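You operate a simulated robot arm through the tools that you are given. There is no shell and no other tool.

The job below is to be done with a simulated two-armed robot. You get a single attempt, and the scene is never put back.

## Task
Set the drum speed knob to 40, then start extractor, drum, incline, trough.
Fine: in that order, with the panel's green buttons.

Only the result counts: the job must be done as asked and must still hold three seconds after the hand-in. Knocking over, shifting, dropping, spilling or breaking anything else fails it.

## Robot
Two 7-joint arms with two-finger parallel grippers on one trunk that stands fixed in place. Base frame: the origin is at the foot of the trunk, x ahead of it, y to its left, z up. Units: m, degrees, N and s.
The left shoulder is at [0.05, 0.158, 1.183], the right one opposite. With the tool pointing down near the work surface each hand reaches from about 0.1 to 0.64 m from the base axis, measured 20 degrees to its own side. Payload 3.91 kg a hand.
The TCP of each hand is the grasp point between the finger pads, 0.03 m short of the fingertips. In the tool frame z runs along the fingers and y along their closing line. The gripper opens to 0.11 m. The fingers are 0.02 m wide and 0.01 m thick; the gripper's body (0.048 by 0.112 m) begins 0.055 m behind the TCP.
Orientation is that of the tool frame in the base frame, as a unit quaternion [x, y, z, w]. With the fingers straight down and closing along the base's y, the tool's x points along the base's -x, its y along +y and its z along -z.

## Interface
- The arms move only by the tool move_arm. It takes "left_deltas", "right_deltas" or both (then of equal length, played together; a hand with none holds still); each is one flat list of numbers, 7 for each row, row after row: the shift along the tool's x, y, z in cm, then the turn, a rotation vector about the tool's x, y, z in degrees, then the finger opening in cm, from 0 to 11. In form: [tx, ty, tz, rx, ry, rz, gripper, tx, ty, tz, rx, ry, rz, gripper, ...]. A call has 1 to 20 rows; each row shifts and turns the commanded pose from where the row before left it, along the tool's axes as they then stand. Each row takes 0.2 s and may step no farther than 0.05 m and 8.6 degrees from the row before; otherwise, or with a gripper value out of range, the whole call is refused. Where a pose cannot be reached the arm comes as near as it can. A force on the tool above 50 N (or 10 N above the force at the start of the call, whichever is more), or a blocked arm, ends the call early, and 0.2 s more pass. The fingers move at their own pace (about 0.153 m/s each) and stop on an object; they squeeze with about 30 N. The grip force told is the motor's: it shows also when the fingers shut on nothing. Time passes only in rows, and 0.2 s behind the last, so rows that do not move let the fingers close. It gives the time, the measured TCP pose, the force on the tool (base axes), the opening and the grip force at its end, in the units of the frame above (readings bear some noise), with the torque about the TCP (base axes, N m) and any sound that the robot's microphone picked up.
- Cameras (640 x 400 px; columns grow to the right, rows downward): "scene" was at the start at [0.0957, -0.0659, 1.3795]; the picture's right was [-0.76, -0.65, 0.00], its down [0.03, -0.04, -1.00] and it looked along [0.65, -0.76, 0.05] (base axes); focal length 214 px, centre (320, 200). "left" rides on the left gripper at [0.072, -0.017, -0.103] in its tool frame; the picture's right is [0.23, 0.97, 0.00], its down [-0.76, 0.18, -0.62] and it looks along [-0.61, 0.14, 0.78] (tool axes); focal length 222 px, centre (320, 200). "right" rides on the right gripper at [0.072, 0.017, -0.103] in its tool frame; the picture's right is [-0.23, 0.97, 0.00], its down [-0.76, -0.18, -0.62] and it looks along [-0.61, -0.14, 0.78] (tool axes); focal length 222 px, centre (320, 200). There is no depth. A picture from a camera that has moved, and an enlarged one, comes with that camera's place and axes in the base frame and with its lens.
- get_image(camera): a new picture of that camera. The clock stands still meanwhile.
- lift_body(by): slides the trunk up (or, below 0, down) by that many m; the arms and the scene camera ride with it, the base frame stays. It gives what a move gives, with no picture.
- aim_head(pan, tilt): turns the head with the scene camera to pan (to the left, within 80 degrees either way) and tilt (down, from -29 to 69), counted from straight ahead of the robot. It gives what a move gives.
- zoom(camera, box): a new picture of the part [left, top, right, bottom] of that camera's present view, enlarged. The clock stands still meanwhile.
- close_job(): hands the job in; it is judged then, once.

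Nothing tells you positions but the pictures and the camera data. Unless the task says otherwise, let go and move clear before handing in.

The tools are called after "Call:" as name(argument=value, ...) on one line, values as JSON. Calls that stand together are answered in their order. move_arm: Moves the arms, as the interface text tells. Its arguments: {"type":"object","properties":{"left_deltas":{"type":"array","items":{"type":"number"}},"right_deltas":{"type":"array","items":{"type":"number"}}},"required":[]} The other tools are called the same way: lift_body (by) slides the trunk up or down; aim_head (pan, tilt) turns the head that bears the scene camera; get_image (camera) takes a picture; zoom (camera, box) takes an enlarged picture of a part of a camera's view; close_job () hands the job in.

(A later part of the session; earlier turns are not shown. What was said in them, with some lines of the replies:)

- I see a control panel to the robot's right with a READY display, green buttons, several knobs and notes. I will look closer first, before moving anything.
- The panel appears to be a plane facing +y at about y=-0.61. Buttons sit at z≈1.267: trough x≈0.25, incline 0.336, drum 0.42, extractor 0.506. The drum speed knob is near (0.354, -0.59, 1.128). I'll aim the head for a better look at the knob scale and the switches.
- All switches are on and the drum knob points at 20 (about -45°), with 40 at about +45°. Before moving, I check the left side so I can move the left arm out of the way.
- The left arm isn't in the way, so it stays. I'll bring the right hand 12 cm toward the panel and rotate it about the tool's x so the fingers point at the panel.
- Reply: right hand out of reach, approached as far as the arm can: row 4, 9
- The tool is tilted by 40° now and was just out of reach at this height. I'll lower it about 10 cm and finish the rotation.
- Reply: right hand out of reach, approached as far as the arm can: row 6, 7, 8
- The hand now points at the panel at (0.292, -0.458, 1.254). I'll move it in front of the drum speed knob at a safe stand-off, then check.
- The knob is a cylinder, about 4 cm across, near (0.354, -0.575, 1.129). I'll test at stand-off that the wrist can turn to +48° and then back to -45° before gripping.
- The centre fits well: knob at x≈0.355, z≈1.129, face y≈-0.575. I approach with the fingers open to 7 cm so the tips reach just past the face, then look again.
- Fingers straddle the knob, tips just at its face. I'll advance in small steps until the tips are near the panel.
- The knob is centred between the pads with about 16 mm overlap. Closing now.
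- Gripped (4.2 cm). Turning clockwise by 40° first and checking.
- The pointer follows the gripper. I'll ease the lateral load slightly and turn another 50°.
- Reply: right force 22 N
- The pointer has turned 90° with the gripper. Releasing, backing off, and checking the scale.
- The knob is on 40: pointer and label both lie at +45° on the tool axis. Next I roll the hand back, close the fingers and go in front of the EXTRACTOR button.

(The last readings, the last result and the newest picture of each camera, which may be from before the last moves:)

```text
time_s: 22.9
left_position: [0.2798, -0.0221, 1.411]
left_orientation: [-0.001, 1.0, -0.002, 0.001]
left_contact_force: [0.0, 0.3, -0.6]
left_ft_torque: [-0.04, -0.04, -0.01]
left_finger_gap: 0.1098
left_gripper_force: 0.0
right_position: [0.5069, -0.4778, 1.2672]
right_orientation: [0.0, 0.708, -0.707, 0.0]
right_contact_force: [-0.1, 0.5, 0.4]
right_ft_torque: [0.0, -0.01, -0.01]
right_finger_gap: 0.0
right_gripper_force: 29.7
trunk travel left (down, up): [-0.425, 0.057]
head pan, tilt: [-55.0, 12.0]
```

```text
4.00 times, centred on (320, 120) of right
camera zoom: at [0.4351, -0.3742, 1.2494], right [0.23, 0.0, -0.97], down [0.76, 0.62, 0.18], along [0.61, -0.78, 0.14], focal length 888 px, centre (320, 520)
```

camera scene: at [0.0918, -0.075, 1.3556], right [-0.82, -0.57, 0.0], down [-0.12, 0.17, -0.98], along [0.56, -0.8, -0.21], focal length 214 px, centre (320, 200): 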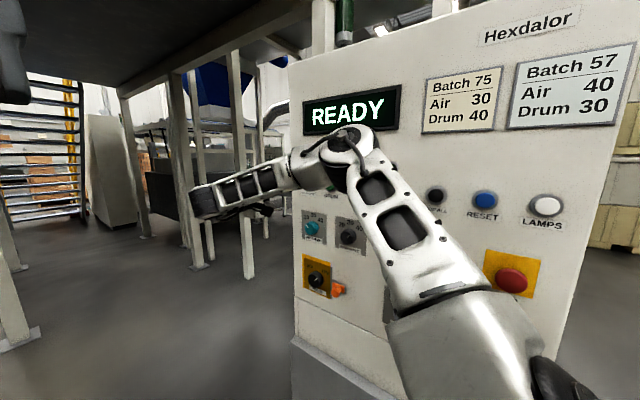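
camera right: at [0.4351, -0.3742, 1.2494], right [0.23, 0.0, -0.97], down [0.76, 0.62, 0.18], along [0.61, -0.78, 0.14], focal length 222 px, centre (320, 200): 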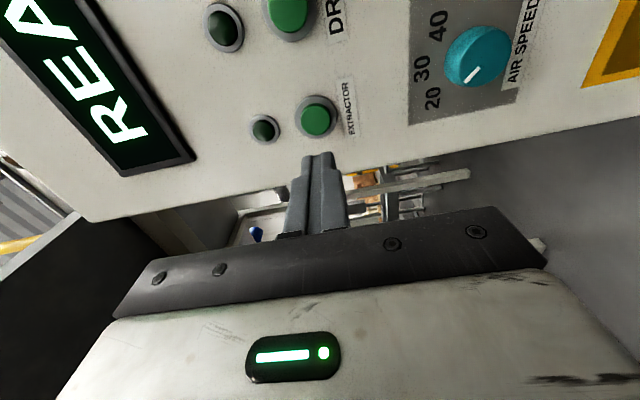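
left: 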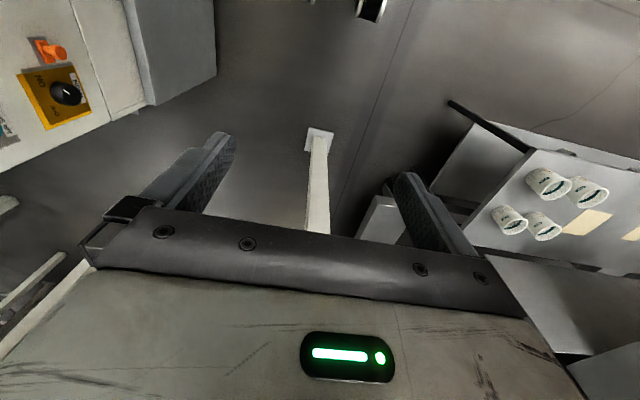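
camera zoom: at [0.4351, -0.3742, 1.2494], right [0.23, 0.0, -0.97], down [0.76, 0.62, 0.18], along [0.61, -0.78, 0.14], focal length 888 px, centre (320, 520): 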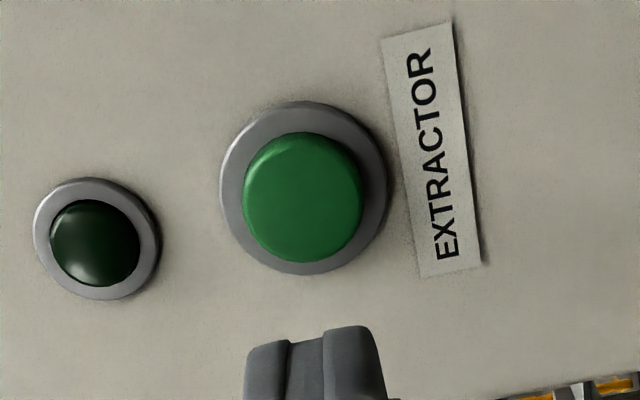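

Button centre is slightly above the tool axis (4 mm). I correct and approach to about 1 cm from the cap.

Call:
move_arm(right_deltas=[-0.1, -0.4, 2.5, 0, 0, 0, 0, 0, 0, 2.5, 0, 0, 0, 0, 0, 0, 2.0, 0, 0, 0, 0, 0, 0, 0.5, 0, 0, 0, 0])

Call:
get_image(camera="right")

Call:
get_image(camera="scene")

Call:
zoom(camera="right", box=[240, 70, 400, 170])

```text
time_s: 23.9
left_position: [0.2779, -0.0215, 1.4105]
left_orientation: [-0.001, 1.0, -0.002, 0.002]
left_contact_force: [0.2, 0.4, -0.3]
left_ft_torque: [-0.03, -0.02, 0.01]
left_finger_gap: 0.11
left_gripper_force: 0.1
right_position: [0.5058, -0.5539, 1.2707]
right_orientation: [0.001, 0.708, -0.706, 0.001]
right_contact_force: [-0.4, 0.0, -1.5]
right_ft_torque: [0.04, -0.02, 0.01]
right_finger_gap: 0.0
right_gripper_force: 30.1
trunk travel left (down, up): [-0.425, 0.057]
head pan, tilt: [-55.0, 12.0]
```

```text
taken
camera right: at [0.4345, -0.4499, 1.2535], right [0.23, 0.0, -0.97], down [0.76, 0.62, 0.18], along [0.61, -0.78, 0.14], focal length 222 px, centre (320, 200)
```

right: 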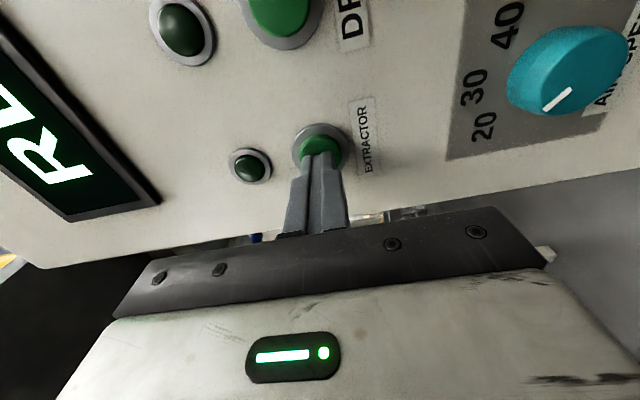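

```text
taken
camera scene: at [0.0916, -0.0749, 1.3556], right [-0.82, -0.57, 0.0], down [-0.12, 0.17, -0.98], along [0.56, -0.8, -0.21], focal length 214 px, centre (320, 200)
```

scene: 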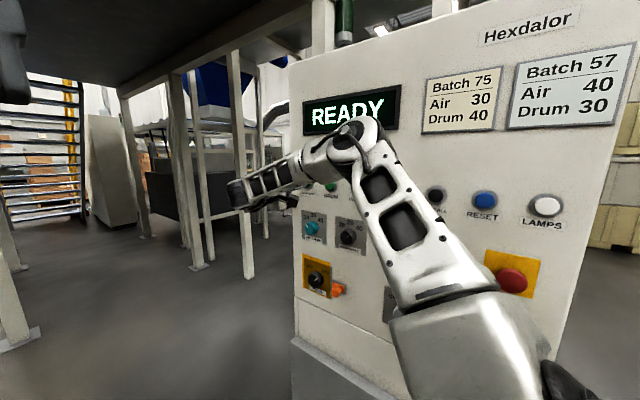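

```text
4.00 times, centred on (320, 120) of right
camera zoom: at [0.4345, -0.4499, 1.2535], right [0.23, 0.0, -0.97], down [0.76, 0.62, 0.18], along [0.61, -0.78, 0.14], focal length 888 px, centre (320, 520)
```

zoom: 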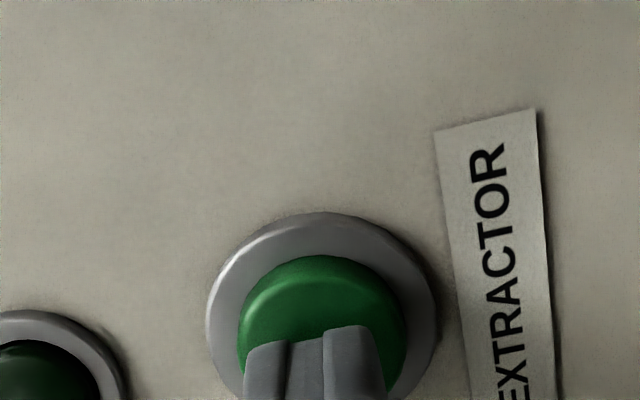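

Aligned; the cap is about 1 cm ahead of the tips. Pressing in small steps.

Call:
move_arm(right_deltas=[0, 0, 0.5, 0, 0, 0, 0, 0, 0, 0.25, 0, 0, 0, 0, 0, 0, 0.25, 0, 0, 0, 0, 0, 0, 0.2, 0, 0, 0, 0])

Call:
zoom(camera="right", box=[200, 70, 400, 195])

```text
time_s: 24.9
left_position: [0.2784, -0.0211, 1.4096]
left_orientation: [-0.001, 1.0, -0.003, 0.001]
left_contact_force: [-0.3, -0.6, 0.8]
left_ft_torque: [0.0, 0.02, -0.01]
left_finger_gap: 0.1102
left_gripper_force: 0.0
right_position: [0.5066, -0.5639, 1.2716]
right_orientation: [0.0, 0.708, -0.706, 0.001]
right_contact_force: [-1.1, 9.1, -2.9]
right_ft_torque: [0.09, 0.03, -0.01]
right_finger_gap: 0.0
right_gripper_force: 29.8
trunk travel left (down, up): [-0.425, 0.057]
head pan, tilt: [-55.0, 12.0]
heard: click
```

```text
3.20 times, centred on (300, 132) of right
camera zoom: at [0.4348, -0.4602, 1.2539], right [0.23, 0.0, -0.97], down [0.76, 0.62, 0.18], along [0.61, -0.78, 0.14], focal length 711 px, centre (384, 416)
```

zoom: 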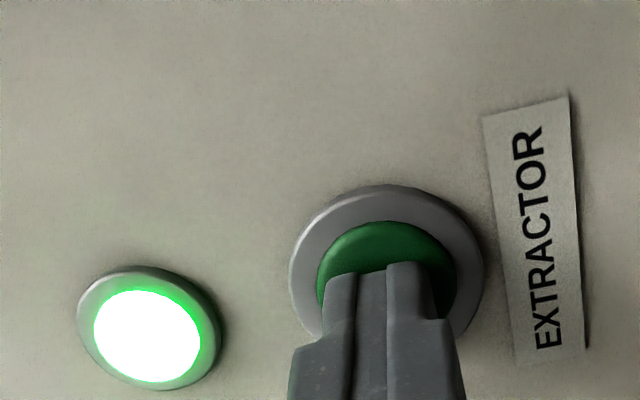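

Click heard and the extractor lamp lit. I back off, look at the display and lamps, and shift over to DRUM.

Call:
move_arm(right_deltas=[0, 0, -2, 0, 0, 0, 0, 0, 0, -4, 0, 0, 0, 0, 2.8, 0, 0, 0, 0, 0, 0, 2.8, 0, 0, 0, 0, 0, 0, 2.8, 0, 0, 0, 0, 0, 0])

Call:
get_image(camera="right")

Call:
zoom(camera="right", box=[240, 70, 400, 170])

Call:
get_image(camera="scene")

```text
time_s: 26.1
left_position: [0.2769, -0.0206, 1.4103]
left_orientation: [-0.001, 1.0, -0.002, 0.001]
left_contact_force: [-0.5, 0.0, 0.0]
left_ft_torque: [0.02, -0.03, -0.02]
left_finger_gap: 0.1098
left_gripper_force: 0.1
right_position: [0.4202, -0.5062, 1.2713]
right_orientation: [0.001, 0.708, -0.706, 0.001]
right_contact_force: [0.0, -0.7, -0.7]
right_ft_torque: [0.01, -0.03, 0.03]
right_finger_gap: 0.0
right_gripper_force: 30.4
trunk travel left (down, up): [-0.425, 0.057]
head pan, tilt: [-55.0, 12.0]
```

```text
taken
camera right: at [0.349, -0.4022, 1.2547], right [0.23, 0.0, -0.97], down [0.76, 0.62, 0.18], along [0.61, -0.78, 0.14], focal length 222 px, centre (320, 200)
```

right: 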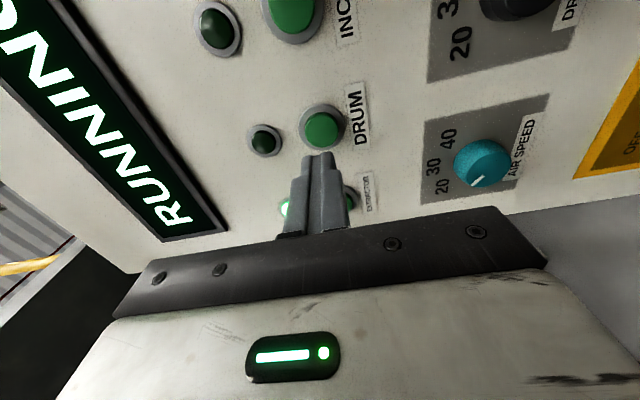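

```text
4.00 times, centred on (320, 120) of right
camera zoom: at [0.349, -0.4022, 1.2547], right [0.23, 0.0, -0.97], down [0.76, 0.62, 0.18], along [0.61, -0.78, 0.14], focal length 888 px, centre (320, 520)
```

zoom: 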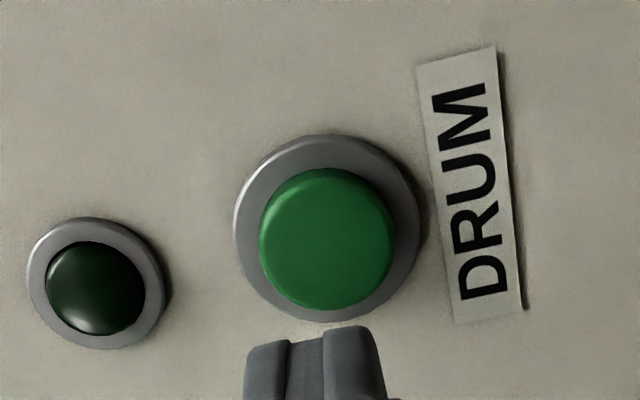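

```text
taken
camera scene: at [0.0909, -0.0749, 1.3557], right [-0.82, -0.57, 0.0], down [-0.12, 0.17, -0.98], along [0.56, -0.8, -0.21], focal length 214 px, centre (320, 200)
```

scene: 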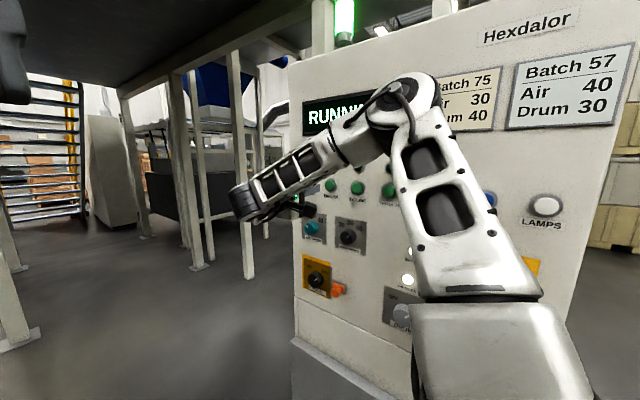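

Display says RUNNING. The DRUM button is nearly on axis (1 mm, 2 mm off). I correct and press it with the same final depth.

Call:
move_arm(right_deltas=[-0.1, 0.2, 2, 0, 0, 0, 0, 0, 0, 2, 0, 0, 0, 0, 0, 0, 1, 0, 0, 0, 0, 0, 0, 0.4, 0, 0, 0, 0, 0, 0, 0.3, 0, 0, 0, 0, 0, 0, 0.3, 0, 0, 0, 0])

Call:
zoom(camera="right", box=[200, 70, 400, 195])

```text
time_s: 27.6
left_position: [0.2779, -0.0199, 1.4112]
left_orientation: [-0.001, 1.0, -0.003, 0.001]
left_contact_force: [0.1, 0.2, 0.6]
left_ft_torque: [0.01, 0.0, 0.01]
left_finger_gap: 0.1099
left_gripper_force: 0.0
right_position: [0.4232, -0.5647, 1.2691]
right_orientation: [0.001, 0.708, -0.706, 0.001]
right_contact_force: [-3.6, 10.3, -3.6]
right_ft_torque: [0.11, 0.0, -0.07]
right_finger_gap: 0.0
right_gripper_force: 29.7
trunk travel left (down, up): [-0.425, 0.057]
head pan, tilt: [-55.0, 12.0]
heard: click
```

```text
3.20 times, centred on (300, 132) of right
camera zoom: at [0.3514, -0.4602, 1.2523], right [0.23, 0.0, -0.97], down [0.76, 0.62, 0.18], along [0.61, -0.78, 0.14], focal length 711 px, centre (384, 416)
```

zoom: 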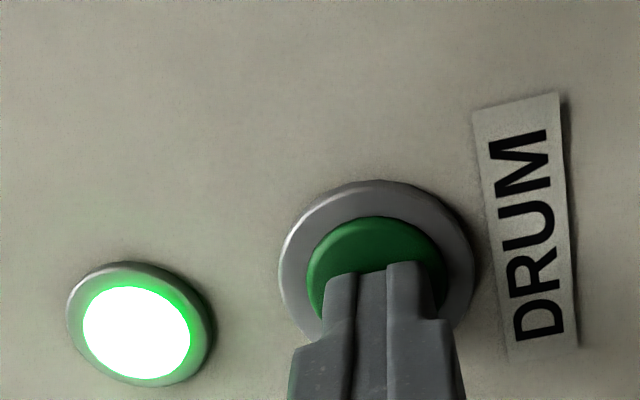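

Drum lamp lit. Next is INCLINE, about 8.5 cm toward the robot.

Call:
move_arm(right_deltas=[0, 0, -2, 0, 0, 0, 0, 0, 0, -4, 0, 0, 0, 0, 2.9, 0, 0, 0, 0, 0, 0, 2.8, 0, 0, 0, 0, 0, 0, 2.8, 0, 0, 0, 0, 0, 0])

Call:
get_image(camera="right")

Call:
zoom(camera="right", box=[240, 70, 400, 170])

Call:
get_image(camera="scene")

```text
time_s: 28.8
left_position: [0.2774, -0.0207, 1.4109]
left_orientation: [-0.001, 1.0, -0.002, 0.001]
left_contact_force: [0.4, -1.0, -1.0]
left_ft_torque: [0.0, 0.0, 0.02]
left_finger_gap: 0.1099
left_gripper_force: 0.2
right_position: [0.3372, -0.5066, 1.2694]
right_orientation: [0.001, 0.708, -0.706, 0.001]
right_contact_force: [-0.1, 0.5, 0.8]
right_ft_torque: [-0.02, -0.04, 0.01]
right_finger_gap: 0.0002
right_gripper_force: 29.9
trunk travel left (down, up): [-0.425, 0.057]
head pan, tilt: [-55.0, 12.0]
```

```text
taken
camera right: at [0.2659, -0.4026, 1.2527], right [0.23, 0.0, -0.97], down [0.76, 0.62, 0.18], along [0.61, -0.78, 0.14], focal length 222 px, centre (320, 200)
```

right: 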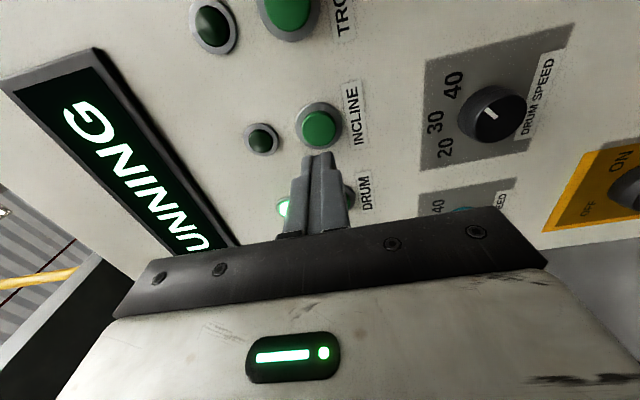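

```text
4.00 times, centred on (320, 120) of right
camera zoom: at [0.2659, -0.4026, 1.2527], right [0.23, 0.0, -0.97], down [0.76, 0.62, 0.18], along [0.61, -0.78, 0.14], focal length 888 px, centre (320, 520)
```

zoom: 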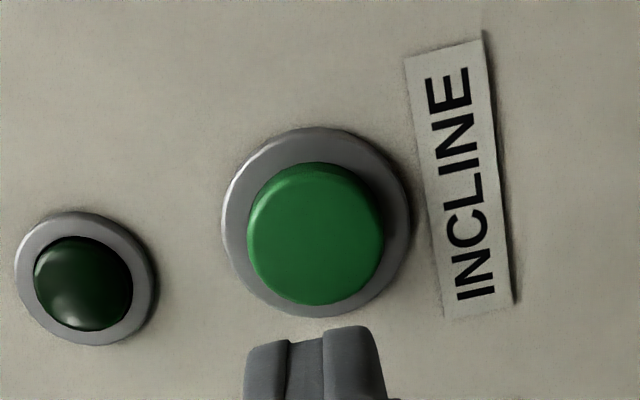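

```text
taken
camera scene: at [0.0909, -0.075, 1.3557], right [-0.82, -0.57, 0.0], down [-0.12, 0.17, -0.98], along [0.56, -0.8, -0.21], focal length 214 px, centre (320, 200)
```

scene: 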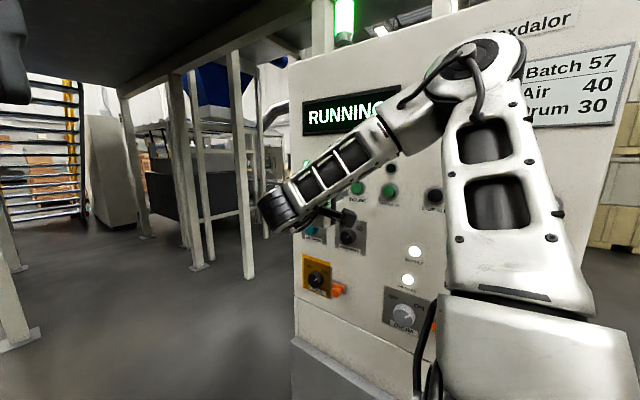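

INCLINE is centred; pressing.

Call:
move_arm(right_deltas=[0.1, 0, 2, 0, 0, 0, 0, 0, 0, 2, 0, 0, 0, 0, 0, 0, 1, 0, 0, 0, 0, 0, 0, 0.4, 0, 0, 0, 0, 0, 0, 0.3, 0, 0, 0, 0, 0, 0, 0.3, 0, 0, 0, 0])

Call:
zoom(camera="right", box=[200, 70, 400, 195])

```text
time_s: 30.1
left_position: [0.2782, -0.0194, 1.41]
left_orientation: [0.0, 1.0, -0.003, 0.001]
left_contact_force: [-0.5, -0.3, 0.0]
left_ft_torque: [0.03, -0.01, -0.01]
left_finger_gap: 0.1099
left_gripper_force: 0.1
right_position: [0.3367, -0.5651, 1.2686]
right_orientation: [0.0, 0.708, -0.706, 0.001]
right_contact_force: [-0.5, 8.3, -2.1]
right_ft_torque: [0.02, -0.02, -0.04]
right_finger_gap: 0.0
right_gripper_force: 29.9
trunk travel left (down, up): [-0.425, 0.057]
head pan, tilt: [-55.0, 12.0]
heard: click
```

```text
3.20 times, centred on (300, 132) of right
camera zoom: at [0.2648, -0.4601, 1.2514], right [0.23, 0.0, -0.97], down [0.76, 0.62, 0.18], along [0.61, -0.78, 0.14], focal length 711 px, centre (384, 416)
```

zoom: 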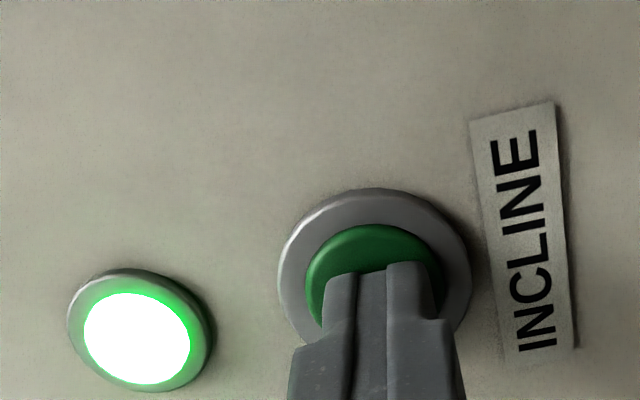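

Incline lamp lit. Backing off and moving to TROUGH.

Call:
move_arm(right_deltas=[0, 0, -2, 0, 0, 0, 0, 0, 0, -4, 0, 0, 0, 0, 2.9, 0, 0, 0, 0, 0, 0, 2.8, 0, 0, 0, 0, 0, 0, 2.9, 0, 0, 0, 0, 0, 0])

Call:
get_image(camera="right")

Call:
zoom(camera="right", box=[240, 70, 400, 170])

Call:
get_image(camera="scene")

```text
time_s: 31.4
left_position: [0.278, -0.0217, 1.4112]
left_orientation: [-0.001, 1.0, -0.002, 0.001]
left_contact_force: [0.5, 0.5, 1.2]
left_ft_torque: [0.02, -0.01, -0.01]
left_finger_gap: 0.11
left_gripper_force: 0.0
right_position: [0.2489, -0.5069, 1.2681]
right_orientation: [0.001, 0.708, -0.706, 0.0]
right_contact_force: [0.1, 0.5, -0.2]
right_ft_torque: [0.01, -0.03, 0.02]
right_finger_gap: 0.0001
right_gripper_force: 29.9
trunk travel left (down, up): [-0.425, 0.057]
head pan, tilt: [-55.0, 12.0]
```

```text
taken
camera right: at [0.1783, -0.4025, 1.2514], right [0.23, 0.0, -0.97], down [0.76, 0.62, 0.18], along [0.61, -0.78, 0.14], focal length 222 px, centre (320, 200)
```

right: 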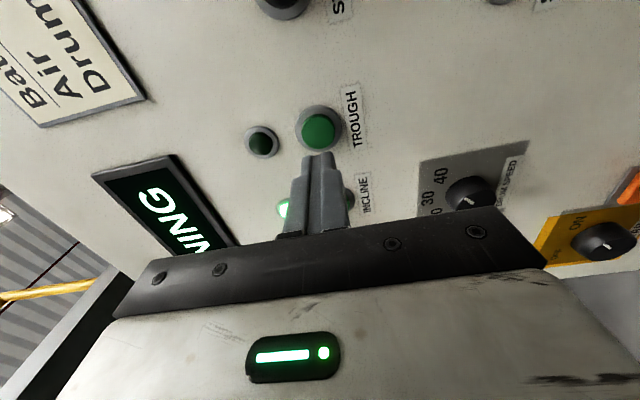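

```text
4.00 times, centred on (320, 120) of right
camera zoom: at [0.1783, -0.4025, 1.2514], right [0.23, 0.0, -0.97], down [0.76, 0.62, 0.18], along [0.61, -0.78, 0.14], focal length 888 px, centre (320, 520)
```

zoom: 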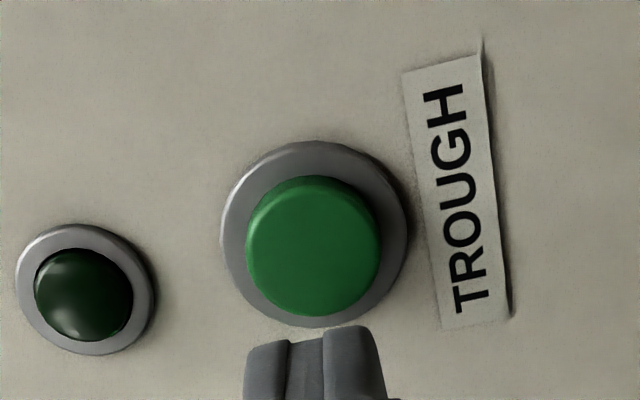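

```text
taken
camera scene: at [0.0907, -0.0751, 1.3557], right [-0.82, -0.57, 0.0], down [-0.12, 0.17, -0.98], along [0.56, -0.8, -0.21], focal length 214 px, centre (320, 200)
```

scene: 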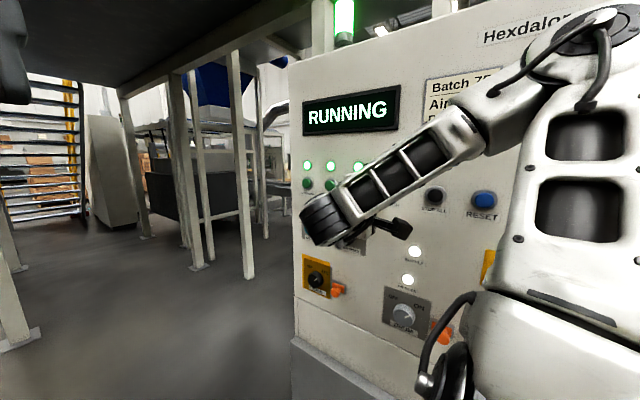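

Three lamps are on and the display shows RUNNING. TROUGH is within 1.5 mm of the axis; pressing.

Call:
move_arm(right_deltas=[-0.14, -0.1, 2, 0, 0, 0, 0, 0, 0, 2, 0, 0, 0, 0, 0, 0, 1, 0, 0, 0, 0, 0, 0, 0.4, 0, 0, 0, 0, 0, 0, 0.3, 0, 0, 0, 0, 0, 0, 0.3, 0, 0, 0, 0])

Call:
zoom(camera="right", box=[200, 70, 400, 195])

```text
time_s: 32.8
left_position: [0.2773, -0.0193, 1.411]
left_orientation: [-0.001, 1.0, -0.002, 0.0]
left_contact_force: [-0.4, -0.4, 0.0]
left_ft_torque: [0.01, 0.01, 0.01]
left_finger_gap: 0.11
left_gripper_force: 0.0
right_position: [0.2511, -0.5642, 1.2697]
right_orientation: [0.001, 0.708, -0.706, 0.002]
right_contact_force: [-3.1, 10.5, -3.5]
right_ft_torque: [0.09, 0.0, -0.08]
right_finger_gap: 0.0
right_gripper_force: 29.9
trunk travel left (down, up): [-0.425, 0.057]
head pan, tilt: [-55.0, 12.0]
heard: click
```

```text
3.20 times, centred on (300, 132) of right
camera zoom: at [0.1805, -0.4604, 1.2526], right [0.23, 0.0, -0.97], down [0.76, 0.62, 0.18], along [0.61, -0.78, 0.14], focal length 711 px, centre (384, 416)
```

zoom: 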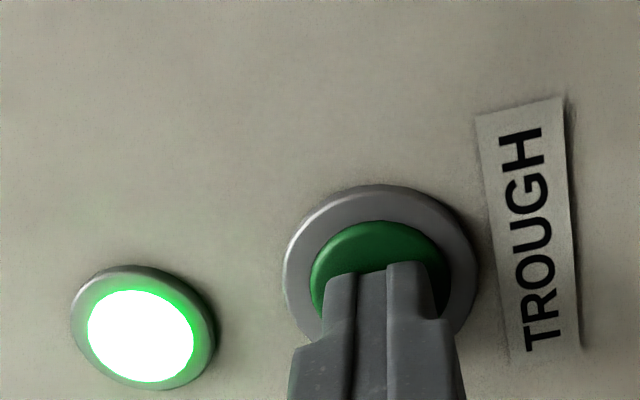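

All four lamps have come on. I'll back the hand well clear, wait a few seconds, and check the display, lamps and knob.

Call:
move_arm(right_deltas=[0, 0, -2, 0, 0, 0, 0, 0, 0, -4, 0, 0, 0, 0, 0, 0, -3, 0, 0, 0, 0, 0, 0, 0, 0, 0, 0, 0, 0, 0, 0, 0, 0, 0, 0, 0, 0, 0, 0, 0, 0, 0, 0, 0, 0, 0, 0, 0, 0, 0, 0, 0, 0, 0, 0, 0, 0, 0, 0, 0, 0, 0, 0, 0, 0, 0, 0, 0, 0, 0, 0, 0, 0, 0, 0, 0, 0])

Call:
get_image(camera="scene")

Call:
zoom(camera="scene", box=[290, 80, 450, 260])

Call:
get_image(camera="right")

```text
time_s: 35.1
left_position: [0.2783, -0.0216, 1.4105]
left_orientation: [-0.001, 1.0, -0.002, 0.001]
left_contact_force: [0.4, 0.4, 0.7]
left_ft_torque: [0.01, -0.03, -0.02]
left_finger_gap: 0.11
left_gripper_force: 0.2
right_position: [0.2513, -0.4762, 1.2704]
right_orientation: [0.001, 0.708, -0.706, 0.001]
right_contact_force: [-0.3, -0.7, 0.3]
right_ft_torque: [0.0, 0.0, -0.02]
right_finger_gap: 0.0
right_gripper_force: 30.1
trunk travel left (down, up): [-0.425, 0.057]
head pan, tilt: [-55.0, 12.0]
```

```text
taken
camera scene: at [0.0916, -0.075, 1.3556], right [-0.82, -0.57, 0.0], down [-0.12, 0.17, -0.98], along [0.56, -0.8, -0.21], focal length 214 px, centre (320, 200)
```

scene: 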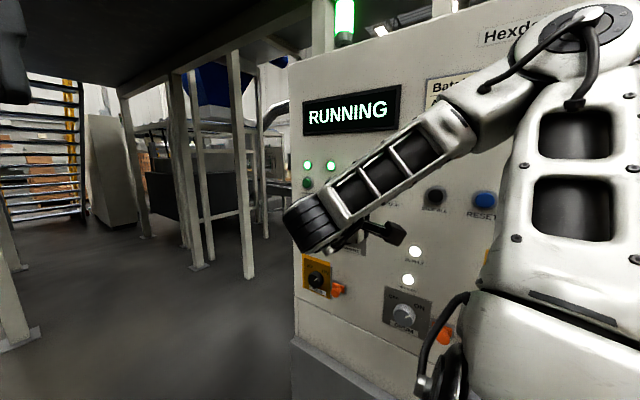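

```text
2.22 times, centred on (370, 170) of scene
camera zoom: at [0.0916, -0.075, 1.3556], right [-0.82, -0.57, 0.0], down [-0.12, 0.17, -0.98], along [0.56, -0.8, -0.21], focal length 477 px, centre (209, 267)
```

zoom: 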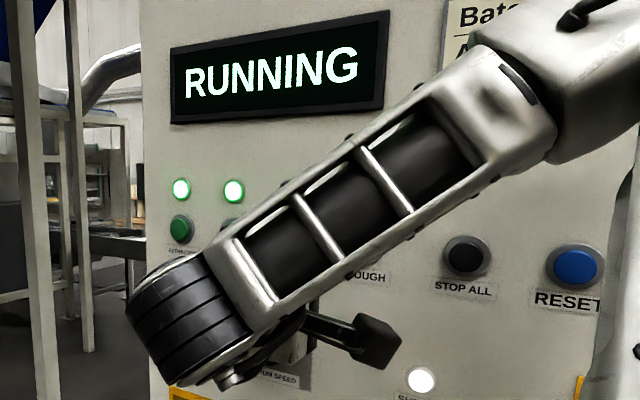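

```text
taken
camera right: at [0.1805, -0.3719, 1.2529], right [0.23, 0.0, -0.97], down [0.76, 0.62, 0.18], along [0.61, -0.78, 0.14], focal length 222 px, centre (320, 200)
```

right: 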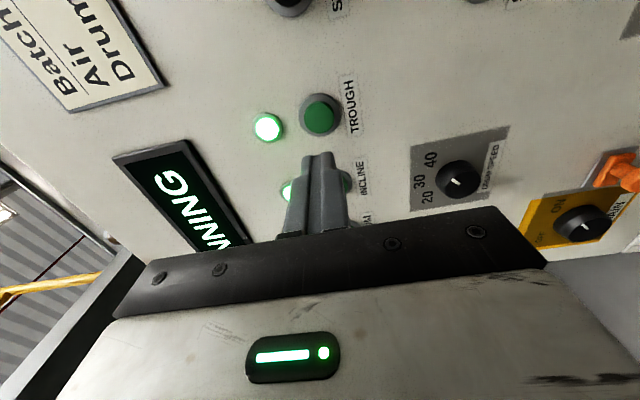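

Call:
zoom(camera="right", box=[400, 130, 520, 205])

```text
5.33 times, centred on (460, 168) of right
camera zoom: at [0.1805, -0.3719, 1.2529], right [0.23, 0.0, -0.97], down [0.76, 0.62, 0.18], along [0.61, -0.78, 0.14], focal length 1185 px, centre (-427, 373)
```

zoom: 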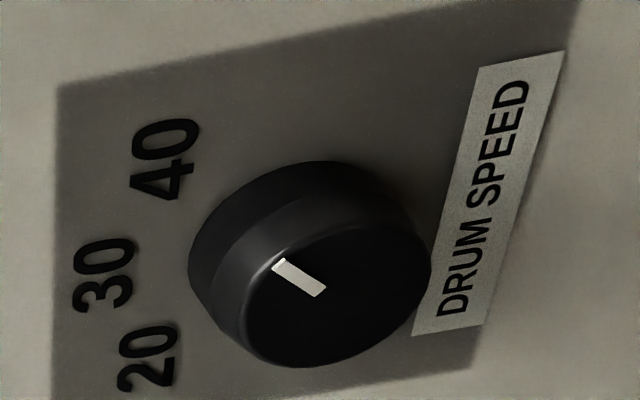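

The drum knob still points at 40. All four lamps came on in the order asked, the display reads RUNNING, and both hands are clear. I'm handing in the job.

Call:
close_job()

```text
The job is handed in.
```

I set the drum speed knob to 40, then started extractor, drum, incline and trough in that order with the panel's green buttons.

- **Knob:** I turned it 90° clockwise from 20. A last check just before the hand-in showed the pointer still on 40.
- **Buttons:** each press gave a click and its lamp came on before I moved to the next. The display changed from READY to RUNNING after the first press and still read RUNNING about two seconds after the last one.
- **Everything else:** I saw no sign of the robot touching or moving anything else. The right hand was backed clear of the panel with its fingers empty, and the left arm stayed where it was.

The job is handed in; I got no verdict back beyond that confirmation.
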